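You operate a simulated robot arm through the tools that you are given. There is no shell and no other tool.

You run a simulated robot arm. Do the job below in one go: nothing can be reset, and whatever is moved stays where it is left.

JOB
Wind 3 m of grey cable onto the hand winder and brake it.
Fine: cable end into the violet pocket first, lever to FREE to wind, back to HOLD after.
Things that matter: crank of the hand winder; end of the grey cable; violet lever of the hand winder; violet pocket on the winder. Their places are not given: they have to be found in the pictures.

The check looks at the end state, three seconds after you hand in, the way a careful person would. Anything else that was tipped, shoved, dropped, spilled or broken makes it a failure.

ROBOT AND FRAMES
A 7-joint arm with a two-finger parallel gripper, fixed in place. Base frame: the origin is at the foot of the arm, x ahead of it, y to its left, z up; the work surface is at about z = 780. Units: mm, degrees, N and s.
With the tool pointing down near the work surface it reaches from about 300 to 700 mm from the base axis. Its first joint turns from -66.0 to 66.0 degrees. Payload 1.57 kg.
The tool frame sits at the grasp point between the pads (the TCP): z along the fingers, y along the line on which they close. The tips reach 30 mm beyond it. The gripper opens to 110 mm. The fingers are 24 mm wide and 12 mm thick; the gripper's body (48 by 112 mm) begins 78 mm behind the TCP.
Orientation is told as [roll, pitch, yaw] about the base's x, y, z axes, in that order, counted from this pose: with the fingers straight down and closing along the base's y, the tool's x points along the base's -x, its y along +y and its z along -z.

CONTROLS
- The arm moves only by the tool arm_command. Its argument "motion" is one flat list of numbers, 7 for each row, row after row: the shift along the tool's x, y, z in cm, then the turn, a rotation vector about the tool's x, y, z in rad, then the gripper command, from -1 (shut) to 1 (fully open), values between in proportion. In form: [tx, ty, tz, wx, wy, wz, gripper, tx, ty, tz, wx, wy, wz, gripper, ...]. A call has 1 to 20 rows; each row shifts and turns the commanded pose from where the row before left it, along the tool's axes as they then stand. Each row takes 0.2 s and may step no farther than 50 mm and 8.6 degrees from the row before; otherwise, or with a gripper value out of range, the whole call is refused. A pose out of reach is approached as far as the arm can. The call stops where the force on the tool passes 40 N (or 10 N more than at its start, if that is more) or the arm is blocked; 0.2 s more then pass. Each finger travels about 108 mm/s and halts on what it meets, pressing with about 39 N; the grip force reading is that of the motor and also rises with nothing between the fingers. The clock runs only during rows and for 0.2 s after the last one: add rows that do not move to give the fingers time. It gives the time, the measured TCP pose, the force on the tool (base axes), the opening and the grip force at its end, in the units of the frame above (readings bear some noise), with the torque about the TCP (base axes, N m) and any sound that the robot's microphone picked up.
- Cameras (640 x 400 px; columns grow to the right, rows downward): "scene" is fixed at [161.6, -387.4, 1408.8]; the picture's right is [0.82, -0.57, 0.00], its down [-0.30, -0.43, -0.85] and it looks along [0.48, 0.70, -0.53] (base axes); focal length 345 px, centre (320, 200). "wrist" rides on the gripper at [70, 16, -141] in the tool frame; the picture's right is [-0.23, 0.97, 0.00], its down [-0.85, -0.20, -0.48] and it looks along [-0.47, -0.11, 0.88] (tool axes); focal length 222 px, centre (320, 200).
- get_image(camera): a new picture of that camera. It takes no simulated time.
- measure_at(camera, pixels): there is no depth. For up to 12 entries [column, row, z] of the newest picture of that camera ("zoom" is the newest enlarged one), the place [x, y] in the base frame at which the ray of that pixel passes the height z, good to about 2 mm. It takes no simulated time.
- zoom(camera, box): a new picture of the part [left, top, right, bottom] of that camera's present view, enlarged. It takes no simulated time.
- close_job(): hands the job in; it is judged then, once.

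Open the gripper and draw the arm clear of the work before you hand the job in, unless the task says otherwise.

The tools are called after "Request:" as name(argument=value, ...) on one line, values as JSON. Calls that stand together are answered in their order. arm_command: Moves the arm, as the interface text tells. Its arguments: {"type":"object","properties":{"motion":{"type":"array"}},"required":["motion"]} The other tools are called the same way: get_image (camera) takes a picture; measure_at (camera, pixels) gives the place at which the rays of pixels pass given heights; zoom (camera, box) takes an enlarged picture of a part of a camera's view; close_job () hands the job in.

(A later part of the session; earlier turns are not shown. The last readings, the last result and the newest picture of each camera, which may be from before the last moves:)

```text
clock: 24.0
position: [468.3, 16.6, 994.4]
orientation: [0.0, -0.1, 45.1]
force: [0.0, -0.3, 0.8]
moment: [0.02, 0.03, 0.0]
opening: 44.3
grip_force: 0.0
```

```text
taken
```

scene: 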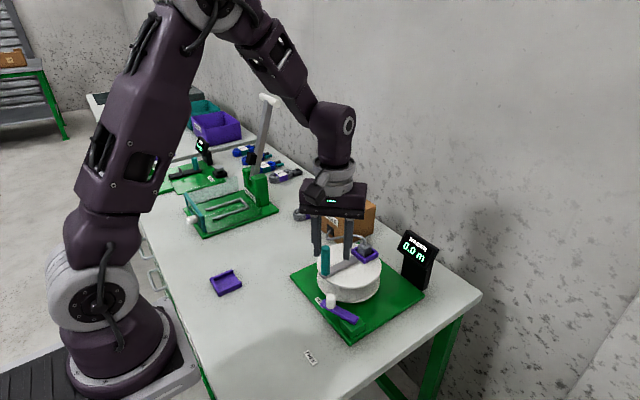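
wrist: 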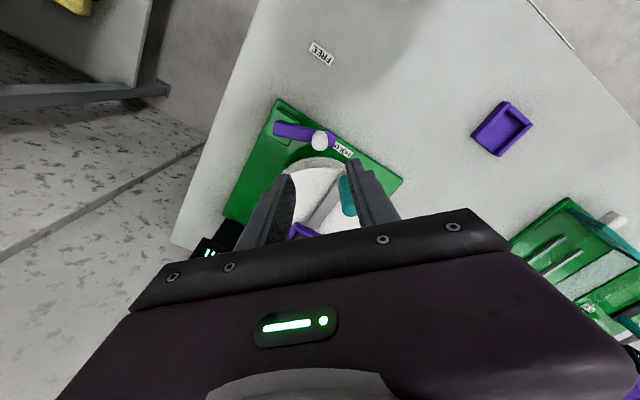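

Yaw is 45°. The knob shows at wrist (320,140); I zoom and measure it before descending.

Request:
zoom(camera="wrist", box=[260, 90, 380, 190])

Request:
measure_at(camera="wrist", pixels=[[320, 140, 850], [320, 140, 840], [275, 127, 817], [338, 145, 817], [341, 149, 788], [320, 53, 780]])

```text
4.00 times, centred on (320, 140) of wrist
```

zoom: 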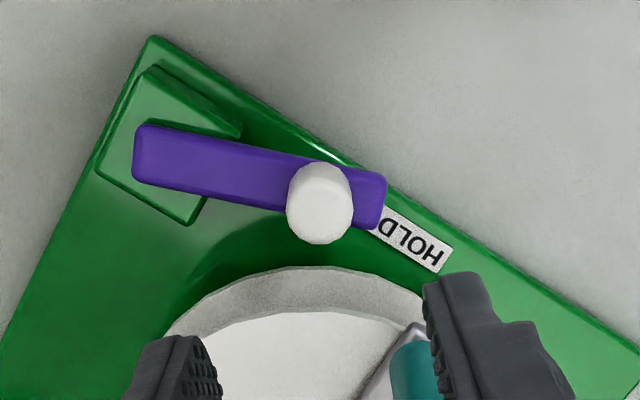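

```text
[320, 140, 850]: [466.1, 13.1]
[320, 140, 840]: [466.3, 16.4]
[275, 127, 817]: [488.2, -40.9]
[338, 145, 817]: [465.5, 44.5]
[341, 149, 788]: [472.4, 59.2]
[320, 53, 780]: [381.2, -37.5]
```

Knob near (467, 15); the TCP is well placed. I descend to z ≈ 895 (tips above the knob) and check.

Request:
arm_command(motion=[0, 0, 3.5, 0, 0, 0, -0.2, 0, 0, 3.5, 0, 0, 0, -0.2, 0, 0, 2.9, 0, 0, 0, -0.2, 0, 0, 0, 0, 0, 0, -0.2])

Request:
zoom(camera="scene", box=[290, 220, 400, 340])

Request:
zoom(camera="wrist", box=[250, 100, 390, 220])

```text
clock: 25.0
position: [469.6, 16.8, 895.8]
orientation: [0.0, -0.1, 44.9]
force: [0.5, 0.0, 0.1]
moment: [0.0, 0.02, 0.01]
opening: 44.2
grip_force: 0.1
```

```text
3.33 times, centred on (345, 280) of scene
```

zoom: 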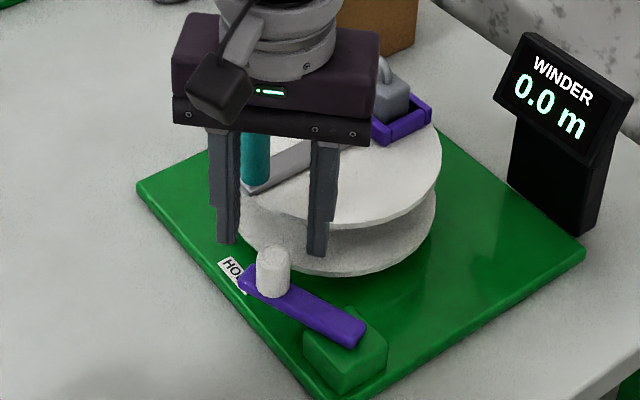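

```text
3.33 times, centred on (320, 160) of wrist
```

zoom: 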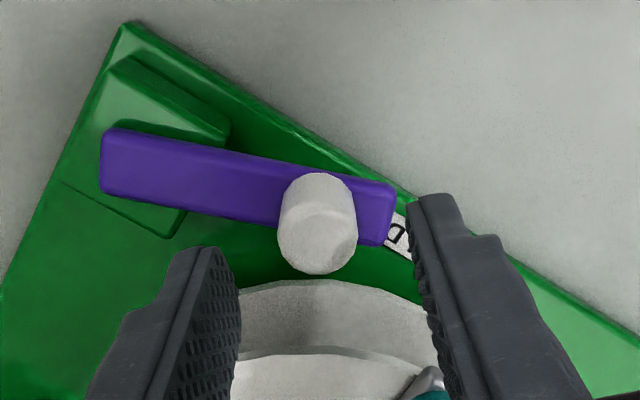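

The knob lies between the fingers (wrist zoom 318,225), body clear of the crank. I descend to z ≈ 856 and close on the knob.

Request:
arm_command(motion=[0, 0, 1.5, 0, 0, 0, -0.2, 0, 0, 1.5, 0, 0, 0, -0.2, 0, 0, 0.9, 0, 0, 0, -0.2, 0, 0, 0, 0, 0, 0, -0.2])

Request:
zoom(camera="scene", box=[300, 250, 380, 340])

Request:
zoom(camera="wrist", box=[250, 100, 390, 220])

```text
clock: 26.0
position: [469.0, 16.9, 856.0]
orientation: [-0.1, 0.0, 45.0]
force: [-4.6, 0.2, 26.8]
moment: [-0.08, 0.16, -0.23]
opening: 44.0
grip_force: 0.1
```

```text
4.44 times, centred on (340, 295) of scene
```

zoom: 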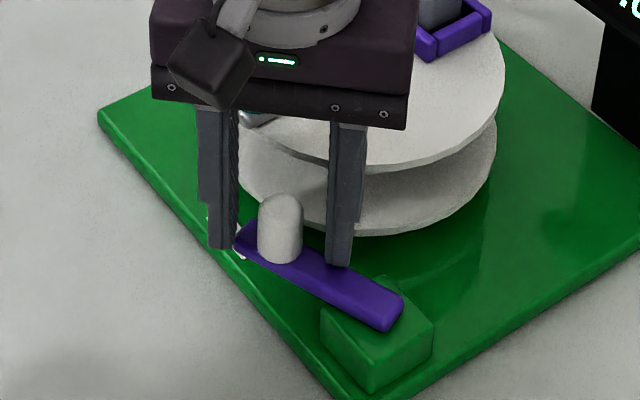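

```text
3.33 times, centred on (320, 160) of wrist
```

zoom: 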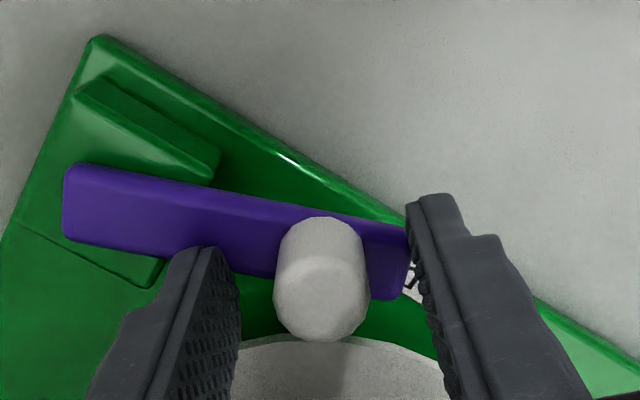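

There's 27 N upward: a fingertip touches the lever bar. I rise 4 mm, check that the force vanishes, and then close.

Request:
arm_command(motion=[0, 0, -0.4, 0, 0, 0, -0.2, 0, 0, 0, 0, 0, 0, -0.2])

```text
clock: 26.6
position: [469.7, 16.5, 860.7]
orientation: [0.1, 0.0, 45.0]
force: [-0.5, -0.5, -0.1]
moment: [0.01, -0.01, 0.0]
opening: 44.2
grip_force: 0.1
```

Force is zero again. I close on the knob.

Request:
arm_command(motion=[0, 0, 0, 0, 0, 0, -1, 0, 0, 0, 0, 0, 0, -1, 0, 0, 0, 0, 0, 0, -1])

Request:
zoom(camera="scene", box=[300, 250, 380, 340])

Request:
zoom(camera="wrist", box=[250, 100, 390, 220])

```text
clock: 27.4
position: [468.5, 15.9, 859.5]
orientation: [0.1, -0.1, 45.1]
force: [-1.4, 1.3, -2.6]
moment: [0.05, 0.0, 0.01]
opening: 21.2
grip_force: 34.3
```

```text
4.44 times, centred on (340, 295) of scene
```

zoom: 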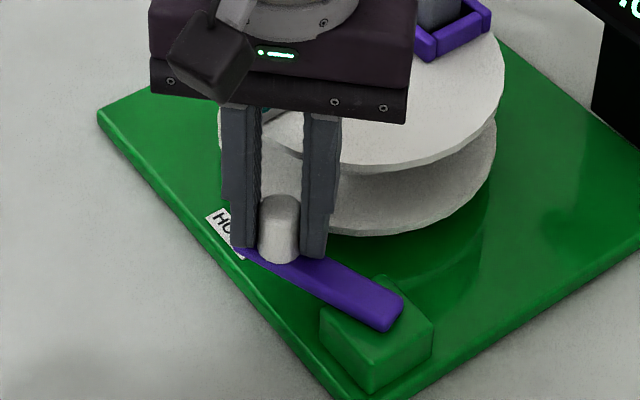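

```text
3.33 times, centred on (320, 160) of wrist
```

zoom: 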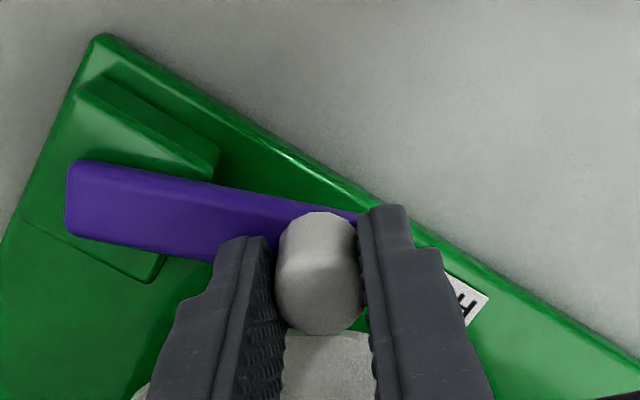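

Knob gripped (opening 21.2, 34 N). I swing it the first 20° along its arc toward FREE in four small rows and watch the force.

Request:
arm_command(motion=[0.45, 0.17, 0, 0, 0, 0, -1, 0.45, 0.14, 0, 0, 0, 0, -1, 0.47, 0.09, 0, 0, 0, 0, -1, 0.47, 0.06, 0, 0, 0, 0, -1])

Request:
zoom(camera="wrist", box=[250, 100, 390, 220])

Request:
zoom(camera="scene", box=[300, 250, 380, 340])

```text
clock: 28.4
position: [452.9, 7.8, 860.6]
orientation: [0.0, -0.1, 45.1]
force: [4.8, 4.2, -3.8]
moment: [0.37, -0.49, 0.24]
opening: 20.9
grip_force: 34.0
```

```text
3.33 times, centred on (320, 160) of wrist
```

zoom: 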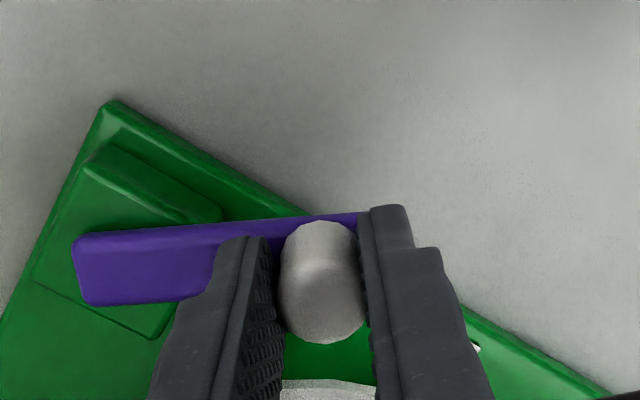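

```text
4.44 times, centred on (340, 295) of scene
```

zoom: 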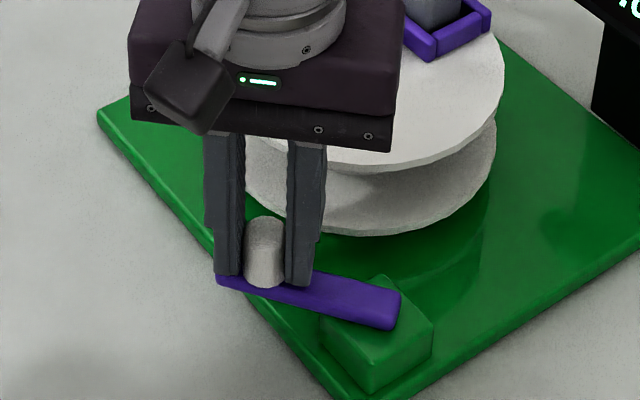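

The lever turns with only about 6 N. I continue the arc by 30° more.

Request:
arm_command(motion=[0.476, 0.0, 0, 0, 0, 0, -1, 0.476, -0.02, 0, 0, 0, 0, -1, 0.47, -0.07, 0, 0, 0, 0, -1, 0.465, -0.11, 0, 0, 0, 0, -1, 0.45, -0.15, 0, 0, 0, 0, -1, 0.44, -0.19, 0, 0, 0, 0, -1])

Request:
zoom(camera="wrist", box=[250, 100, 390, 220])

Request:
zoom(camera="scene", box=[290, 250, 390, 370])

```text
clock: 29.8
position: [432.7, -16.6, 860.3]
orientation: [0.1, 0.3, 45.0]
force: [-30.5, 19.1, 14.2]
moment: [0.83, 0.83, 0.51]
opening: 21.1
grip_force: 34.5
```

```text
3.33 times, centred on (320, 160) of wrist
```

zoom: 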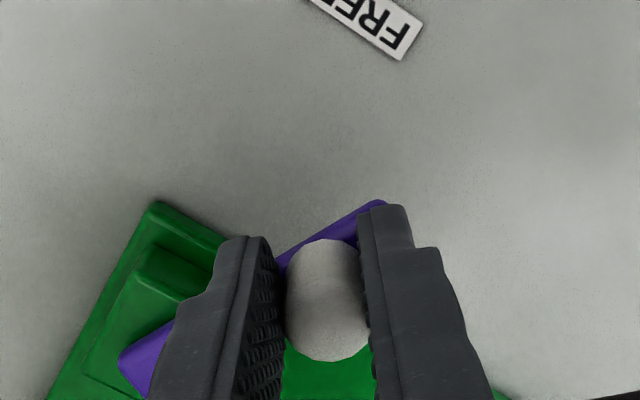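

```text
3.33 times, centred on (340, 310) of scene
```

zoom: 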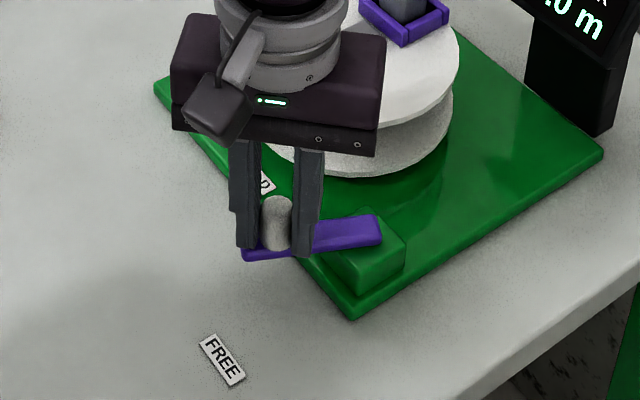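

The lever is at about 156°, but I feel about 35 N pointing radially outward: my arc radius was slightly too small. I move 2.5 mm outward to relieve and read again.

Request:
arm_command(motion=[0.09, 0.23, 0, 0, 0, 0, -1, 0, 0, 0, 0, 0, 0, -1])

```text
clock: 30.4
position: [432.4, -16.8, 860.3]
orientation: [0.1, 0.2, 44.9]
force: [-21.7, 5.5, -5.6]
moment: [-0.02, 0.79, 0.0]
opening: 20.9
grip_force: 34.0
```

Still about 22 N outward. I relieve a bit more and continue along a wider arc by two steps.

Request:
arm_command(motion=[0.09, 0.12, 0, 0, 0, 0, -1, 0.5, -0.22, 0, 0, 0, 0, -1, 0.57, -0.32, 0, 0, 0, 0, -1, 0, 0, 0, 0, 0, 0, -1])

Request:
zoom(camera="scene", box=[290, 250, 390, 370])

```text
clock: 31.4
position: [428.4, -27.5, 860.1]
orientation: [0.0, -0.1, 45.1]
force: [-16.1, 10.8, -2.4]
moment: [0.52, 0.07, 0.51]
opening: 21.2
grip_force: 34.8
```

```text
3.33 times, centred on (340, 310) of scene
```

zoom: 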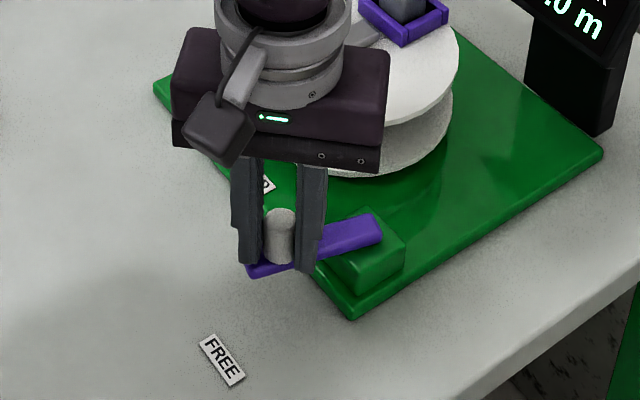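

The knob is at (428.4, -27.5), about 165° around a refined pivot (491, -44). I continue toward FREE in smaller steps.

Request:
arm_command(motion=[0.52, -0.23, 0, 0, 0, 0, -1, 0.45, -0.34, 0, 0, 0, 0, -1, 0, 0, 0, 0, 0, 0, -1])

Request:
zoom(camera="wrist", box=[250, 100, 390, 220])

Request:
zoom(camera="scene", box=[290, 250, 390, 370])

```text
clock: 32.2
position: [424.3, -39.3, 860.3]
orientation: [0.0, 0.0, 44.9]
force: [-14.6, 4.6, 1.8]
moment: [0.23, 0.21, 0.3]
opening: 21.0
grip_force: 34.4
```

```text
3.33 times, centred on (320, 160) of wrist
```

zoom: 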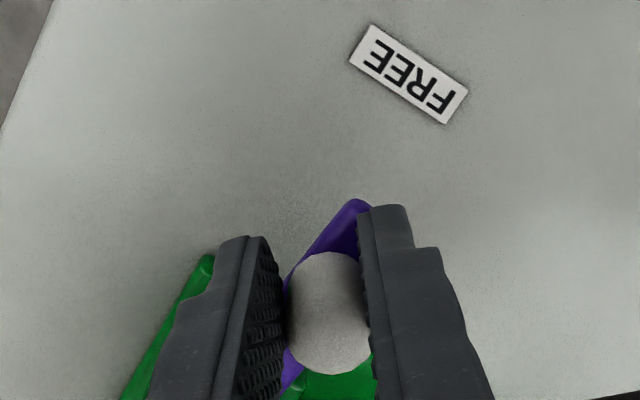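

```text
3.33 times, centred on (340, 310) of scene
```

zoom: 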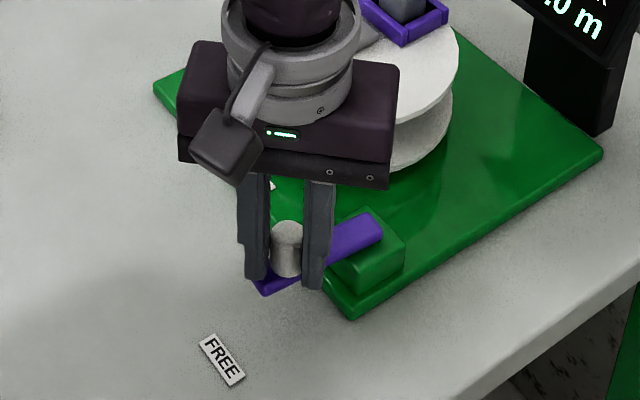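

The lever now points roughly at FREE but hasn't met a stop. I go two more small steps and watch the tangential force.

Request:
arm_command(motion=[0.39, -0.32, 0, 0, 0, 0, -1, 0.35, -0.35, 0, 0, 0, 0, -1, 0, 0, 0, 0, 0, 0, -1])

Request:
zoom(camera="scene", box=[290, 250, 390, 370])

```text
clock: 32.9
position: [423.6, -43.0, 860.8]
orientation: [0.3, -0.1, 45.4]
force: [-6.0, 10.6, 14.7]
moment: [0.27, -0.01, -0.03]
opening: 21.1
grip_force: 33.8
stopped in row 3: the force on the tool passed its limit at 42 N (the readings are from after the stop); the commanded pose is now the measured one
```

```text
3.33 times, centred on (340, 310) of scene
```

zoom: 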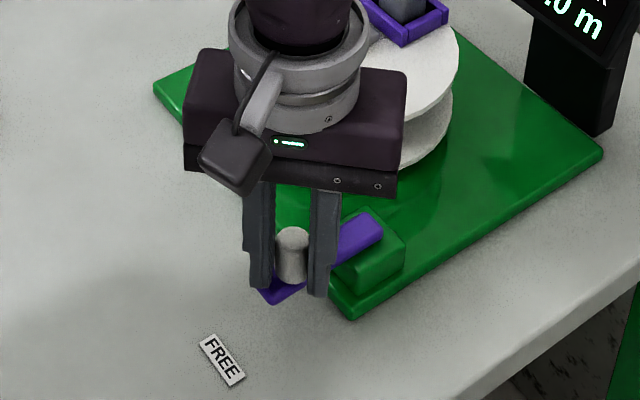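

The 42 N stop at y ≈ -43 means the lever reached its FREE end. I release the knob and rise straight up.

Request:
arm_command(motion=[0, 0, 0, 0, 0, 0, -0.6, 0, 0, 0, 0, 0, 0, -0.2, 0, 0, 0, 0, 0, 0, -0.2, 0, 0, -1.0, 0, 0, 0, -0.2, 0, 0, -3.0, 0, 0, 0, -0.2, 0, 0, -3.5, 0, 0, 0, -0.2, 0, 0, -3.5, 0, 0, 0, -0.2, 0, 0, -2.5, 0, 0, 0, -0.2, 0, 0, 0, 0, 0, 0, -0.2])

Request:
get_image(camera="wrist")

Request:
get_image(camera="scene")

```text
clock: 34.9
position: [425.3, -45.4, 995.1]
orientation: [0.3, 0.1, 45.3]
force: [0.0, 0.7, 0.0]
moment: [0.0, -0.01, 0.04]
opening: 43.9
grip_force: 0.0
```

```text
taken
```

wrist: 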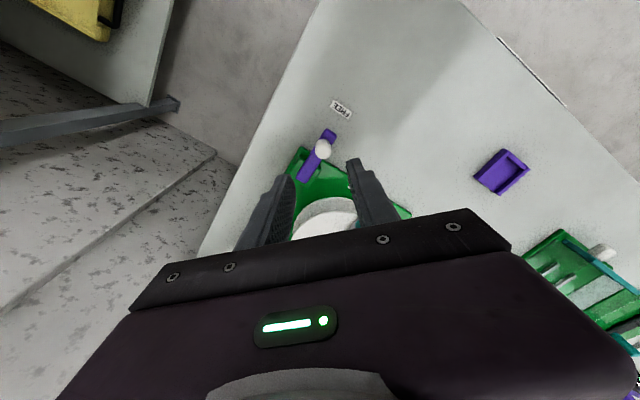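

```text
taken
```

scene: 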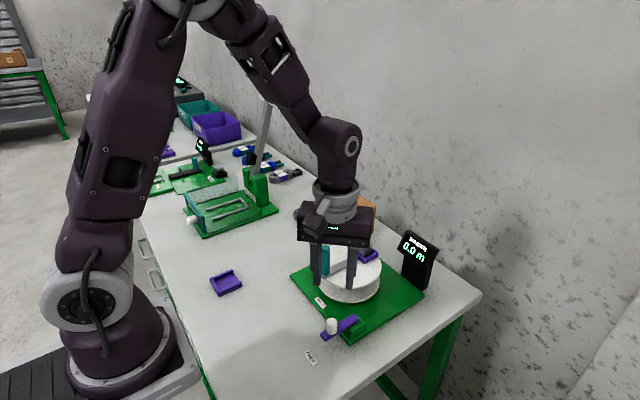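

The lever now points toward the FREE label (scene 331,326). I zoom to record its new place.

Request:
zoom(camera="wrist", box=[270, 90, 380, 190])

Request:
zoom(camera="scene", box=[290, 280, 390, 370])

```text
4.00 times, centred on (325, 140) of wrist
```

zoom: 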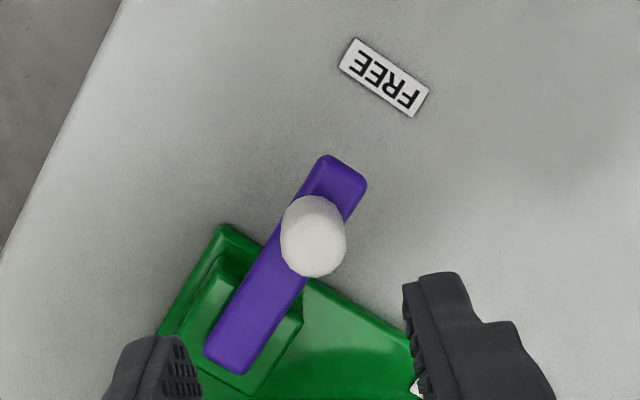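

```text
4.44 times, centred on (340, 325) of scene
```

zoom: 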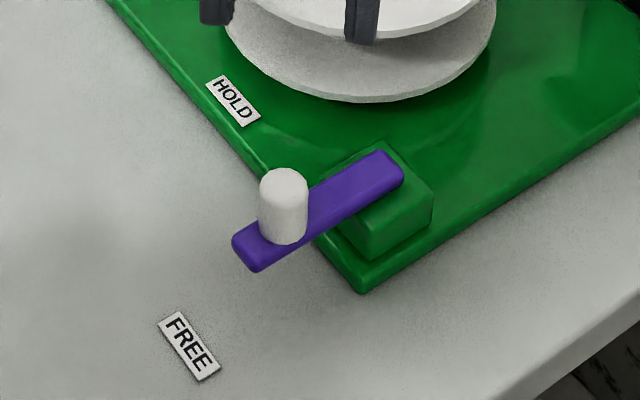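

I measure the lever tip, rear end and knob in this scene zoom.

Request:
measure_at(camera="zoom", pixels=[[246, 243, 825], [392, 162, 825], [284, 180, 851], [284, 232, 826], [189, 345, 780], [233, 100, 788]])

Request:
measure_at(camera="wrist", pixels=[[331, 135, 825], [302, 179, 825], [324, 152, 851], [341, 109, 780]])

```text
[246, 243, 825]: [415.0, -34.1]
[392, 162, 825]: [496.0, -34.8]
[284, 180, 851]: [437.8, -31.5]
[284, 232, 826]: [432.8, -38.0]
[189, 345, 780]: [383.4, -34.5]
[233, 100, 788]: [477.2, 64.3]
```

```text
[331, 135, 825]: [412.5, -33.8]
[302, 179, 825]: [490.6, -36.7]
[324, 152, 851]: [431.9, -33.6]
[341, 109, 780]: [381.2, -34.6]
```

The lever points exactly along −x at the FREE label. Now the crank: I turn the tool back to yaw 0 and go above the handle near (491.5, 69.5), with tips above its 940 top.

Request:
arm_command(motion=[0, 0, 0, 0, 0, 0.131, -0.2, 0, 0, 0, 0, 0, 0.131, -0.2, 0, 0, 0, 0, 0, 0.132, -0.2, 0, 0, 0, 0, 0, 0.132, -0.2, 0, 0, 0, 0, 0, 0.132, -0.2, 0, 0, 0, 0, 0, 0.132, -0.2, -2.2, 3.83, -0.6, 0, 0, 0, -0.2, -2.2, 3.83, -0.6, 0, 0, 0, -0.2, -2.2, 3.83, -0.6, 0, 0, 0, -0.2, 0, 0, 0, 0, 0, 0, -0.2, 0, 0, 0, 0, 0, 0, -0.2])

Request:
get_image(camera="wrist")

Request:
zoom(camera="wrist", box=[260, 110, 400, 220])

Request:
get_image(camera="scene")

```text
clock: 37.3
position: [493.0, 68.4, 1012.4]
orientation: [0.0, 0.1, 0.1]
force: [-0.6, -0.4, -0.8]
moment: [-0.01, 0.0, -0.01]
opening: 43.8
grip_force: 0.1
```

```text
taken
```

wrist: 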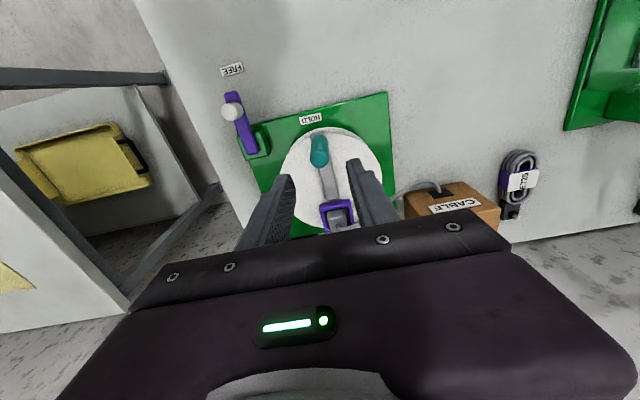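

```text
3.64 times, centred on (330, 165) of wrist
```

zoom: 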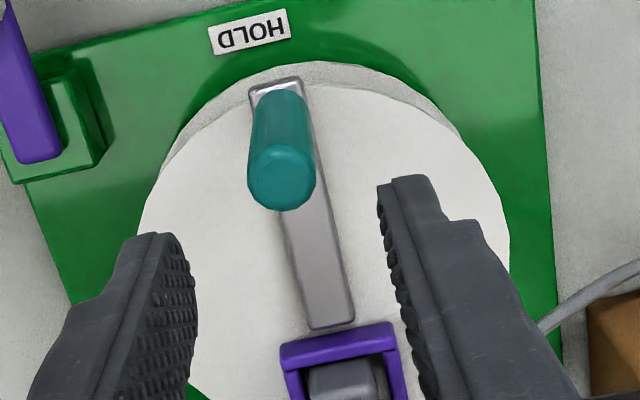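

```text
taken
```

scene: 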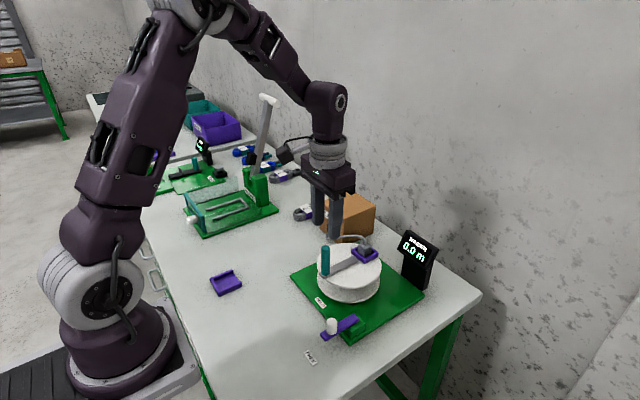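

I re-measure the handle top (zoom 283,180) and drum rim points from this view for the crank's centre.

Request:
measure_at(camera="zoom", pixels=[[283, 178, 940], [283, 178, 935], [277, 95, 870], [140, 235, 862], [508, 245, 862], [325, 84, 862], [180, 150, 862], [450, 130, 862], [493, 190, 862], [250, 95, 868], [302, 85, 868], [330, 325, 868]])

```text
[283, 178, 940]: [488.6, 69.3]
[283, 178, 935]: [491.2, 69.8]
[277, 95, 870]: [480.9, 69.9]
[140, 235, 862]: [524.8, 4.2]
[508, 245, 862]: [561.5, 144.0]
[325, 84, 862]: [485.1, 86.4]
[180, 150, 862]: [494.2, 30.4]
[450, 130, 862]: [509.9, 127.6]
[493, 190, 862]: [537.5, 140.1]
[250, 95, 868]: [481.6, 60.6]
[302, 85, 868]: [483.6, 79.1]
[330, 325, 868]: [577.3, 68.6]
```

Drum centre (557, 70), handle at about (491, 69.8), so crank radius about 66. I descend around the handle to TCP z ≈ 912 (tips 882, above bar and pocket).

Request:
arm_command(motion=[0.2, 0.14, 2.5, 0, 0, 0, -0.2, 0, 0, 2.5, 0, 0, 0, -0.2, 0, 0, 2.5, 0, 0, 0, -0.2, 0, 0, 1.5, 0, 0, 0, -0.2, 0, 0, 1.0, 0, 0, 0, -0.2, 0, 0, 0, 0, 0, 0, -0.2])

Request:
zoom(camera="wrist", box=[260, 110, 400, 220])

Request:
zoom(camera="scene", box=[290, 190, 430, 300])

```text
clock: 38.7
position: [489.9, 71.5, 913.0]
orientation: [0.1, 0.1, 0.0]
force: [0.7, 0.7, -0.7]
moment: [0.03, -0.02, 0.0]
opening: 43.8
grip_force: 0.0
```

```text
3.64 times, centred on (330, 165) of wrist
```

zoom: 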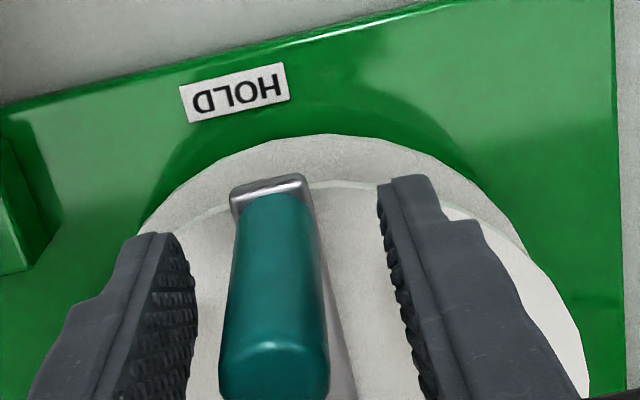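

```text
3.64 times, centred on (360, 245) of scene
```

zoom: 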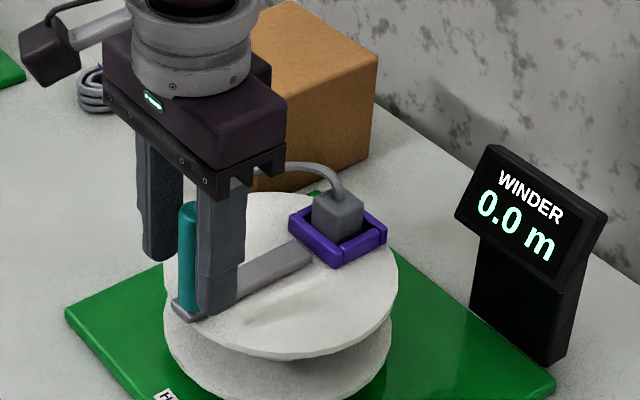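

The handle stands between the fingers and the readout is visible in the scene view. I close on the handle.

Request:
arm_command(motion=[0, 0, 0, 0, 0, 0, -1, 0, 0, 0, 0, 0, 0, -1, 0, 0, 0, 0, 0, 0, -1])

Request:
zoom(camera="wrist", box=[260, 110, 400, 220])

```text
clock: 39.5
position: [489.1, 71.3, 913.9]
orientation: [0.1, 0.2, 0.1]
force: [-1.0, 1.0, -3.8]
moment: [-1.07, -0.22, 0.11]
opening: 19.4
grip_force: 33.5
```

```text
3.64 times, centred on (330, 165) of wrist
```

zoom: 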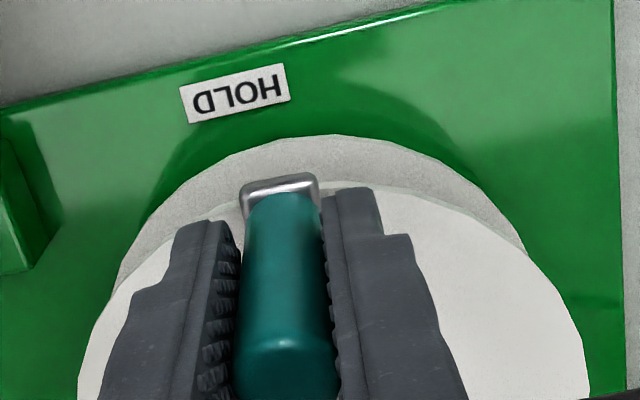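

Handle gripped (19.4 mm). I turn it 30° counter-clockwise (seen from above) as a trial and watch force and readout.

Request:
arm_command(motion=[-0.056, -0.861, 0, 0, 0, 0, -1, -0.169, -0.847, 0, 0, 0, 0, -1, -0.277, -0.818, 0, 0, 0, 0, -1, -0.382, -0.774, 0, 0, 0, 0, -1, 0, 0, 0, 0, 0, 0, -1])

Request:
get_image(camera="scene")

Request:
zoom(camera="scene", box=[290, 190, 450, 310])

Request:
zoom(camera="wrist", box=[260, 110, 400, 220])

```text
clock: 40.7
position: [497.9, 38.6, 914.3]
orientation: [0.1, 0.1, 0.0]
force: [-2.4, 4.0, 4.4]
moment: [-1.21, -0.52, 0.32]
opening: 19.6
grip_force: 33.6
```

```text
taken
```

scene: 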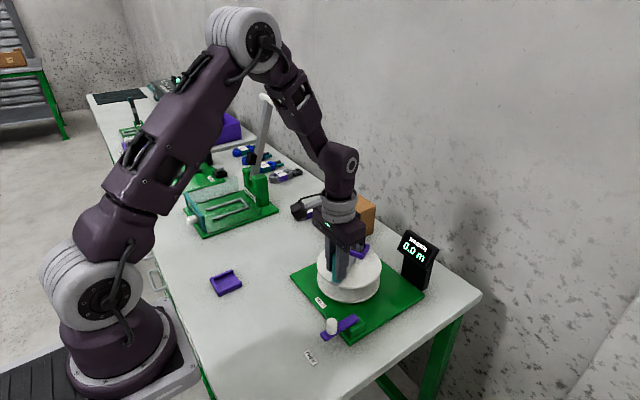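

```text
3.33 times, centred on (370, 250) of scene
```

zoom: 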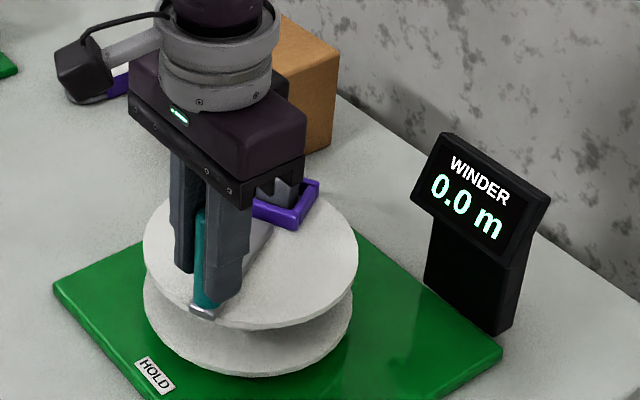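

```text
3.64 times, centred on (330, 165) of wrist
```

zoom: 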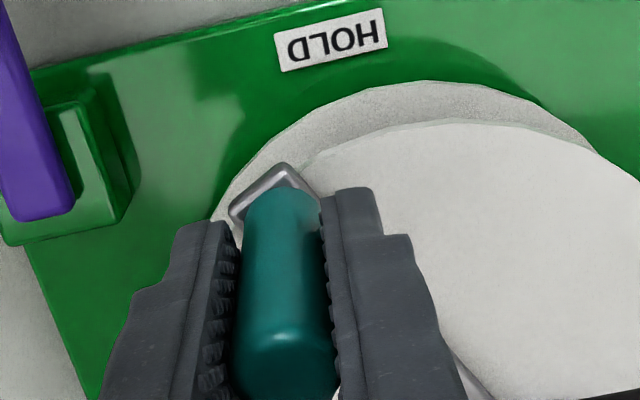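

The crank turns easily (4 N) with the bar following. The readout is still 0.0 m, which one expects for 30°; I continue to about 300° to see whether it counts up in this direction.

Request:
arm_command(motion=[-0.66, -0.942, 0, 0, 0, 0, -1, -0.814, -0.814, 0, 0, 0, 0, -1, -0.942, -0.66, 0, 0, 0, 0, -1, -1.043, -0.486, 0, 0, 0, 0, -1, -1.111, -0.298, 0, 0, 0, 0, -1, -1.146, -0.1, 0, 0, 0, 0, -1, -1.146, 0.1, 0, 0, 0, 0, -1, -1.111, 0.298, 0, 0, 0, 0, -1, -1.043, 0.486, 0, 0, 0, 0, -1, 0, 0, 0, 0, 0, 0, -1])

Request:
zoom(camera="scene", box=[290, 190, 450, 310])

Request:
get_image(camera="wrist")

```text
clock: 42.5
position: [577.6, 1.8, 913.3]
orientation: [-0.3, 0.1, -0.3]
force: [1.0, -7.0, -3.7]
moment: [1.79, 0.01, 0.02]
opening: 19.9
grip_force: 33.4
stopped in row 9: the force on the tool passed its limit at 47 N (the readings are from after the stop); the commanded pose is now the measured one
```

```text
3.33 times, centred on (370, 250) of scene
```

zoom: 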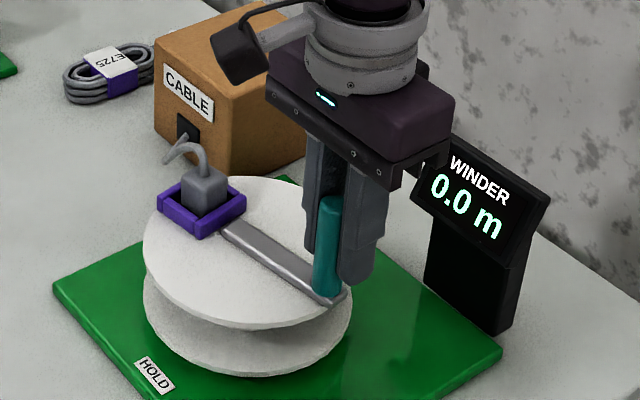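

```text
taken
```

wrist: 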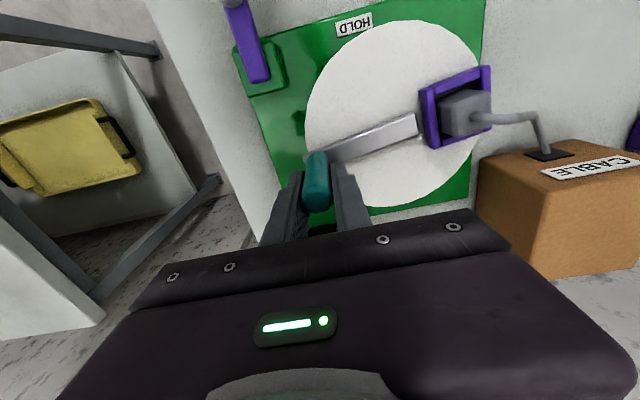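

It stopped at 47 N near 287°, the readout still 0.0 m; the TCP sits about 5 mm outside my assumed circle. I zoom to see how the handle sits in the fingers.

Request:
zoom(camera="wrist", box=[260, 10, 500, 240])

Request:
zoom(camera="scene", box=[320, 210, 420, 290])

```text
1.74 times, centred on (380, 125) of wrist
```

zoom: 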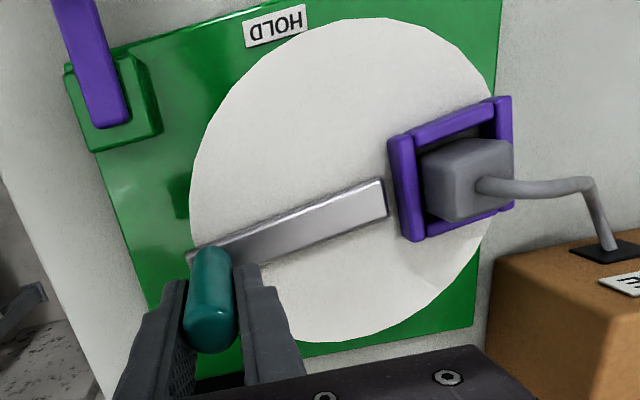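

```text
5.00 times, centred on (370, 250) of scene
```

zoom: 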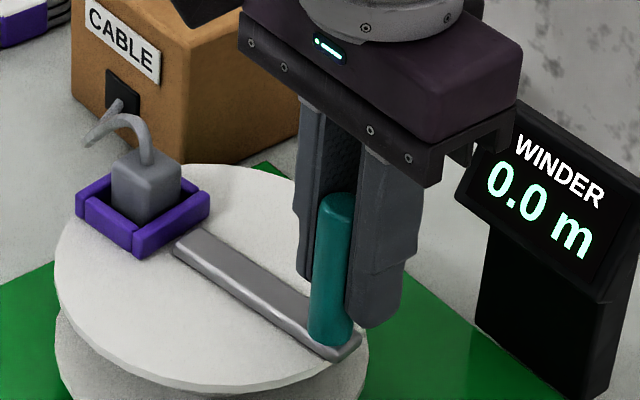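

I measure rim, bar, and handle points from this pose to find the true crank circle.

Request:
measure_at(camera="zoom", pixels=[[190, 210, 862], [235, 85, 862], [340, 18, 862], [440, 55, 862], [350, 342, 862], [270, 315, 862], [430, 318, 862], [190, 257, 868], [386, 196, 868], [210, 335, 940], [212, 255, 890], [430, 170, 873]])

```text
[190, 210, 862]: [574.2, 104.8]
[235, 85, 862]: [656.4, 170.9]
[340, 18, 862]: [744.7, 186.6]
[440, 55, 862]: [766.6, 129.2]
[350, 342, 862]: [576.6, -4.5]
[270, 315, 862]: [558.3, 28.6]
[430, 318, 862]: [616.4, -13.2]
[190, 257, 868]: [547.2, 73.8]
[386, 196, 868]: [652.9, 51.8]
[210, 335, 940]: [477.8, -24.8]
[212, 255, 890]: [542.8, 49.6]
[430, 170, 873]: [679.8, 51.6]
```

The newest zoom was the scene one, so I repeat the measurement with the wrist picture's own pixels.

Request:
measure_at(camera="wrist", pixels=[[305.3, 130.7, 862], [331.1, 58.9, 862], [391.5, 20.4, 862], [449, 41.7, 862], [397.2, 206.6, 862], [351.3, 191.1, 862], [305.3, 155, 868], [413, 114, 868], [418, 126, 868], [316.8, 198, 940], [318, 160, 880], [455, 107, 873]])

```text
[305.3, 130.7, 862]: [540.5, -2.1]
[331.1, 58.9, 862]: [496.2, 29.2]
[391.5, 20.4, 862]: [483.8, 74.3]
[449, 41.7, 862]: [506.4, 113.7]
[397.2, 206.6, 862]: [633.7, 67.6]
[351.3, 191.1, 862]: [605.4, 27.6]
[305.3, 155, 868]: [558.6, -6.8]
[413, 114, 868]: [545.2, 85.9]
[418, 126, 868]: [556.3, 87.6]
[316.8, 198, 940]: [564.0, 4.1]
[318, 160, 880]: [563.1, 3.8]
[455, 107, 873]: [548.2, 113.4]
```

The handle has slipped to about 275° while the TCP is 14 mm ahead, because a tight grip resists the handle's relative spin. I'll instead release and push the handle round with closed fingers from behind; first open and rise.

Request:
arm_command(motion=[0, 0, 0, 0, 0, 0, -0.6, 0, 0, 0, 0, 0, 0, -0.2, 0, 0, 0, 0, 0, 0, -0.2, 0, 0, -1.0, 0, 0, 0, -0.2, 0, 0, -3.0, 0, 0, 0, -0.2, 0, 0, -3.5, 0, 0, 0, -0.2, 0, 0, -0.5, 0, 0, 0, -0.2, 0, 0, 0, 0, 0, 0, -0.2])

Request:
get_image(camera="wrist")

Request:
zoom(camera="scene", box=[290, 190, 450, 310])

```text
clock: 44.3
position: [578.0, 2.5, 992.5]
orientation: [-0.2, 0.1, -0.1]
force: [0.1, -0.4, -0.2]
moment: [-0.01, 0.02, 0.01]
opening: 44.0
grip_force: 0.1
```

```text
taken
```

wrist: 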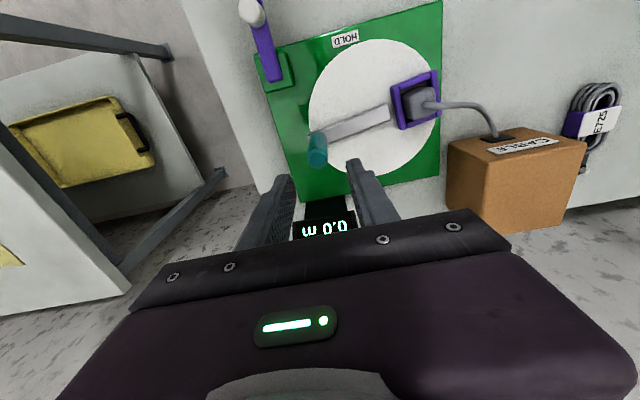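

```text
3.33 times, centred on (370, 250) of scene
```

zoom: 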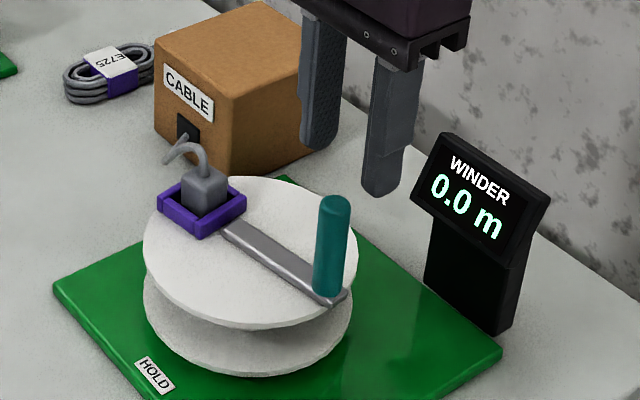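

The readout is still 0.0 m. I measure the handle's and pocket's present places.

Request:
measure_at(camera="wrist", pixels=[[316, 156, 940], [318, 138, 872], [416, 99, 872], [386, 105, 868], [391, 117, 868]])

Request:
zoom(camera="wrist", box=[280, 60, 460, 200])

```text
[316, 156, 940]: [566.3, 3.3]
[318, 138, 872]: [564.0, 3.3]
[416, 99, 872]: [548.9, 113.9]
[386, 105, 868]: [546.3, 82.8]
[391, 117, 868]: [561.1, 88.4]
```

```text
2.86 times, centred on (370, 130) of wrist
```

zoom: 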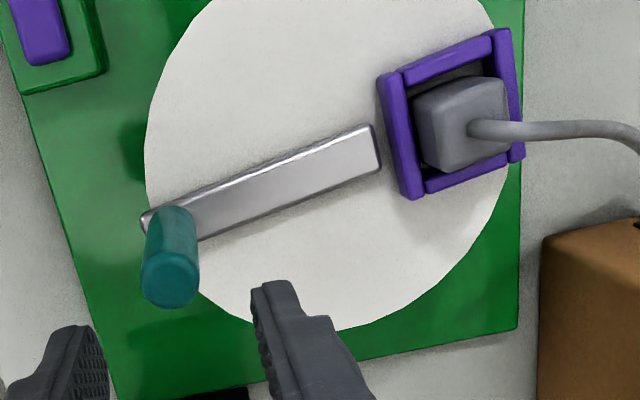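

Handle is at (565, 3.5), i.e. 277° on a 66 mm circle about (556.5, 69.7). I close the fingers in the air, move behind it to 245° at (528.6, 9.9), and descend to z ≈ 912.

Request:
arm_command(motion=[2.47, 0.37, 0, 0, 0, 0, -1, 2.47, 0.37, 0, 0, 0, 0, -1, 0, 0, 0, 0, 0, 0, -1, 0, 0, 3.0, 0, 0, 0, -1, 0, 0, 3.0, 0, 0, 0, -1, 0, 0, 2.0, 0, 0, 0, -1, 0, 0, 0, 0, 0, 0, -1])

Request:
zoom(camera="scene", box=[290, 190, 450, 310])

Request:
get_image(camera="wrist")

```text
clock: 45.9
position: [527.9, 10.3, 912.4]
orientation: [-0.2, 0.1, -0.1]
force: [-0.1, 0.2, 0.1]
moment: [0.03, -0.01, 0.0]
opening: 0.0
grip_force: 20.7
```

```text
3.33 times, centred on (370, 250) of scene
```

zoom: 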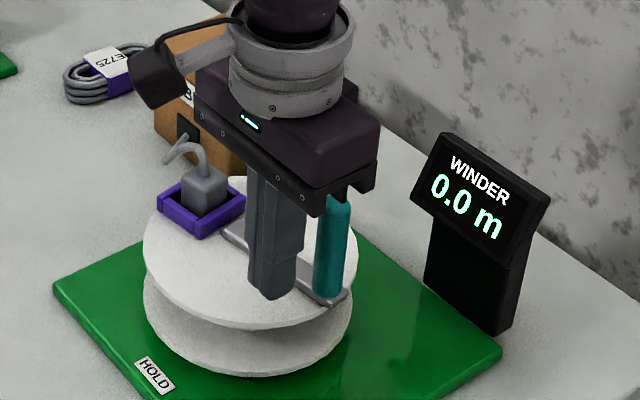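

```text
taken
```

wrist: 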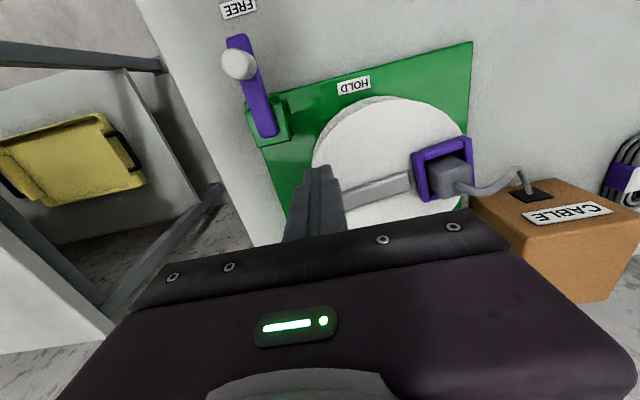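

Closed fingers are behind the handle. I push counter-clockwise from 245° to 310° and read force and display.

Request:
arm_command(motion=[-0.532, -0.22, 0, 0, 0, 0, -1, -1.111, -0.298, 0, 0, 0, 0, -1, -1.146, -0.1, 0, 0, 0, 0, -1, -1.146, 0.1, 0, 0, 0, 0, -1, -1.111, 0.298, 0, 0, 0, 0, -1, -1.043, 0.486, 0, 0, 0, 0, -1, -0.942, 0.66, 0, 0, 0, 0, -1])

Request:
zoom(camera="scene", box=[290, 190, 450, 310])

Request:
get_image(camera="wrist")

```text
clock: 47.5
position: [599.3, 19.3, 913.7]
orientation: [-0.3, 0.1, -0.2]
force: [-0.6, 0.3, -0.2]
moment: [-0.03, -0.04, -0.02]
opening: 0.0
grip_force: 21.5
```

```text
3.33 times, centred on (370, 250) of scene
```

zoom: 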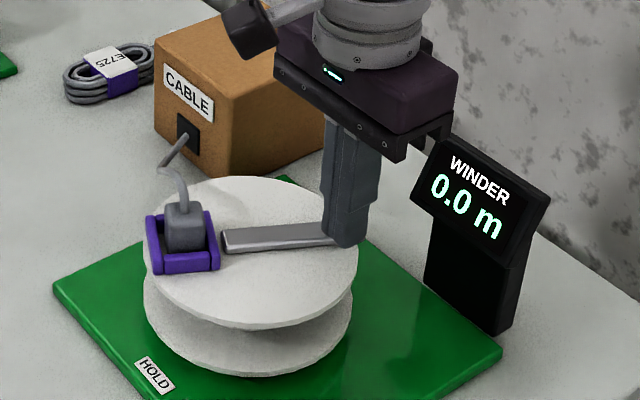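

```text
taken
```

wrist: 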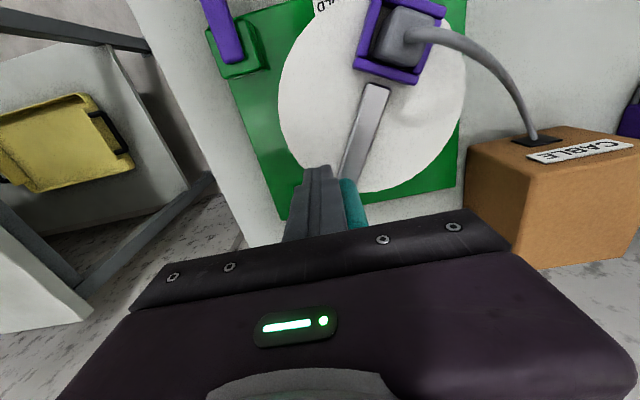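

Pushing works with almost no force; handle near 333°, the count is still 0.0 m. I carry on counter-clockwise to about 40° to see whether this direction counts.

Request:
arm_command(motion=[-0.814, 0.814, 0, 0, 0, 0, -1, -0.66, 0.942, 0, 0, 0, 0, -1, -0.486, 1.043, 0, 0, 0, 0, -1, -0.298, 1.111, 0, 0, 0, 0, -1, -0.1, 1.146, 0, 0, 0, 0, -1, 0.1, 1.146, 0, 0, 0, 0, -1, 0.298, 1.111, 0, 0, 0, 0, -1, 0.486, 1.043, 0, 0, 0, 0, -1, 0.66, 0.942, 0, 0, 0, 0, -1])

Request:
zoom(camera="scene", box=[290, 190, 450, 310])

Request:
get_image(camera="wrist")

```text
clock: 49.5
position: [606.9, 114.2, 912.8]
orientation: [-0.2, 0.1, -0.2]
force: [-0.2, 0.3, -0.6]
moment: [-0.01, -0.02, -0.02]
opening: 0.0
grip_force: 20.7
```

```text
3.33 times, centred on (370, 250) of scene
```

zoom: 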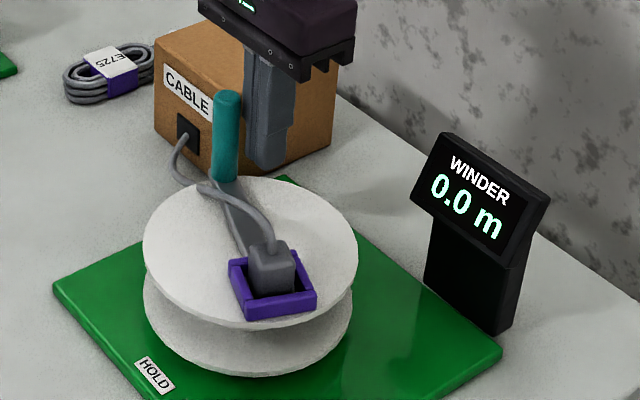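

```text
taken
```

wrist: 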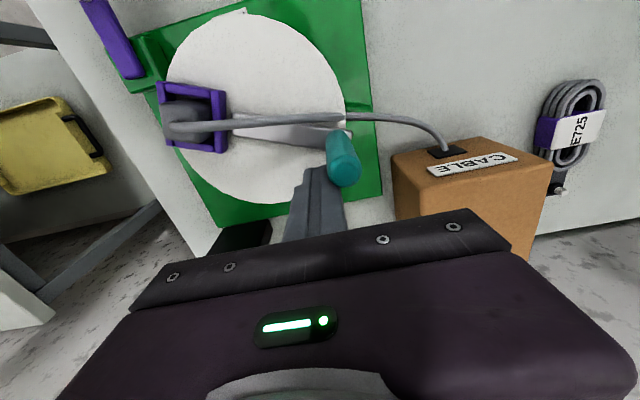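

After about 250° counter-clockwise it still reads 0.0 m, so this direction seems not to count. I measure the handle's present place, then try clockwise.

Request:
measure_at(camera="wrist", pixels=[[345, 178, 940], [339, 140, 872], [190, 117, 872], [192, 60, 862], [332, 127, 868]])

Request:
zoom(camera="wrist", box=[140, 10, 400, 240])

```text
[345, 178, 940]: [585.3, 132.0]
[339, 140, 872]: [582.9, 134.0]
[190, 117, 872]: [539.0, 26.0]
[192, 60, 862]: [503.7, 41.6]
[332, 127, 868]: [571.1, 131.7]
```

```text
1.74 times, centred on (270, 125) of wrist
```

zoom: 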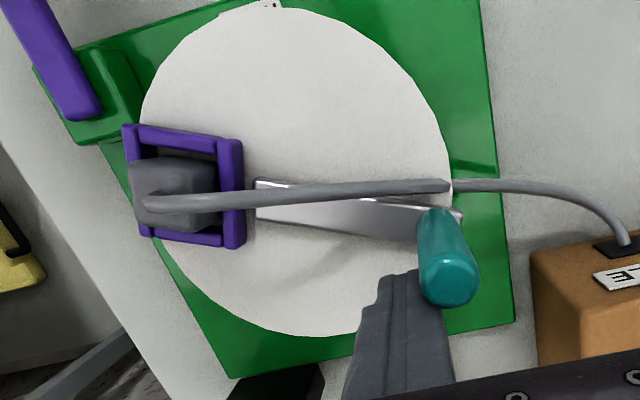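

Handle at 66°, in contact with the pusher. I hop over it (tips at 960) to its far side at 98° and descend for a clockwise push.

Request:
arm_command(motion=[0, 0, -2.6, 0, 0, 0, -1, 0, 0, -2.7, 0, 0, 0, -1, 0, 0, -2.7, 0, 0, 0, -1, 3.01, 1.04, 0, 0, 0, 0, -1, 3.01, 1.04, 0, 0, 0, 0, -1, 0, 0, 0, 0, 0, 0, -1, 0, 0, 3.0, 0, 0, 0, -1, 0, 0, 3.0, 0, 0, 0, -1, 0, 0, 2.0, 0, 0, 0, -1, 0, 0, 0, 0, 0, 0, -1])

Request:
zoom(camera="scene", box=[290, 190, 450, 310])

Request:
get_image(camera="wrist")

```text
clock: 51.7
position: [547.8, 134.8, 912.5]
orientation: [-0.4, 0.1, -0.3]
force: [-0.4, 0.1, 1.3]
moment: [0.02, 0.0, 0.02]
opening: 0.0
grip_force: 21.3
```

```text
3.33 times, centred on (370, 250) of scene
```

zoom: 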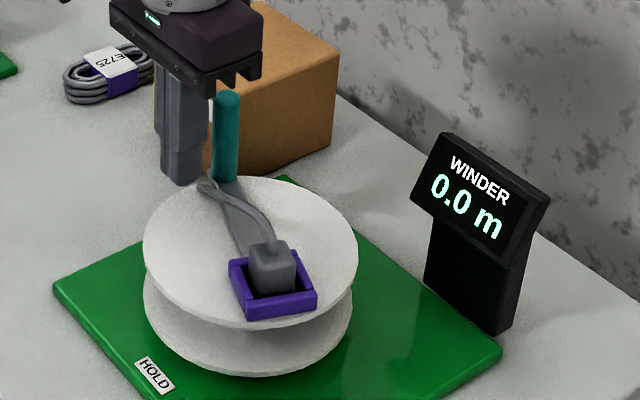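

```text
taken
```

wrist: 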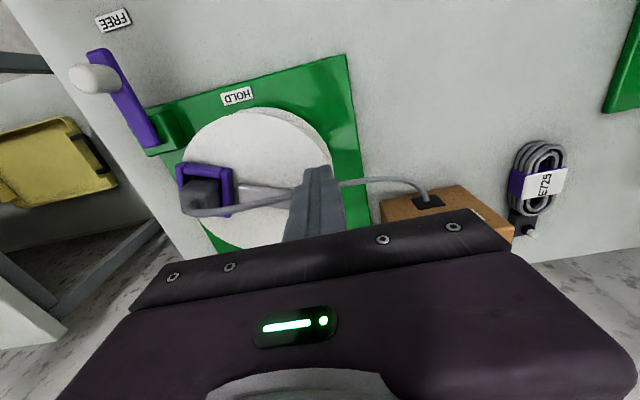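

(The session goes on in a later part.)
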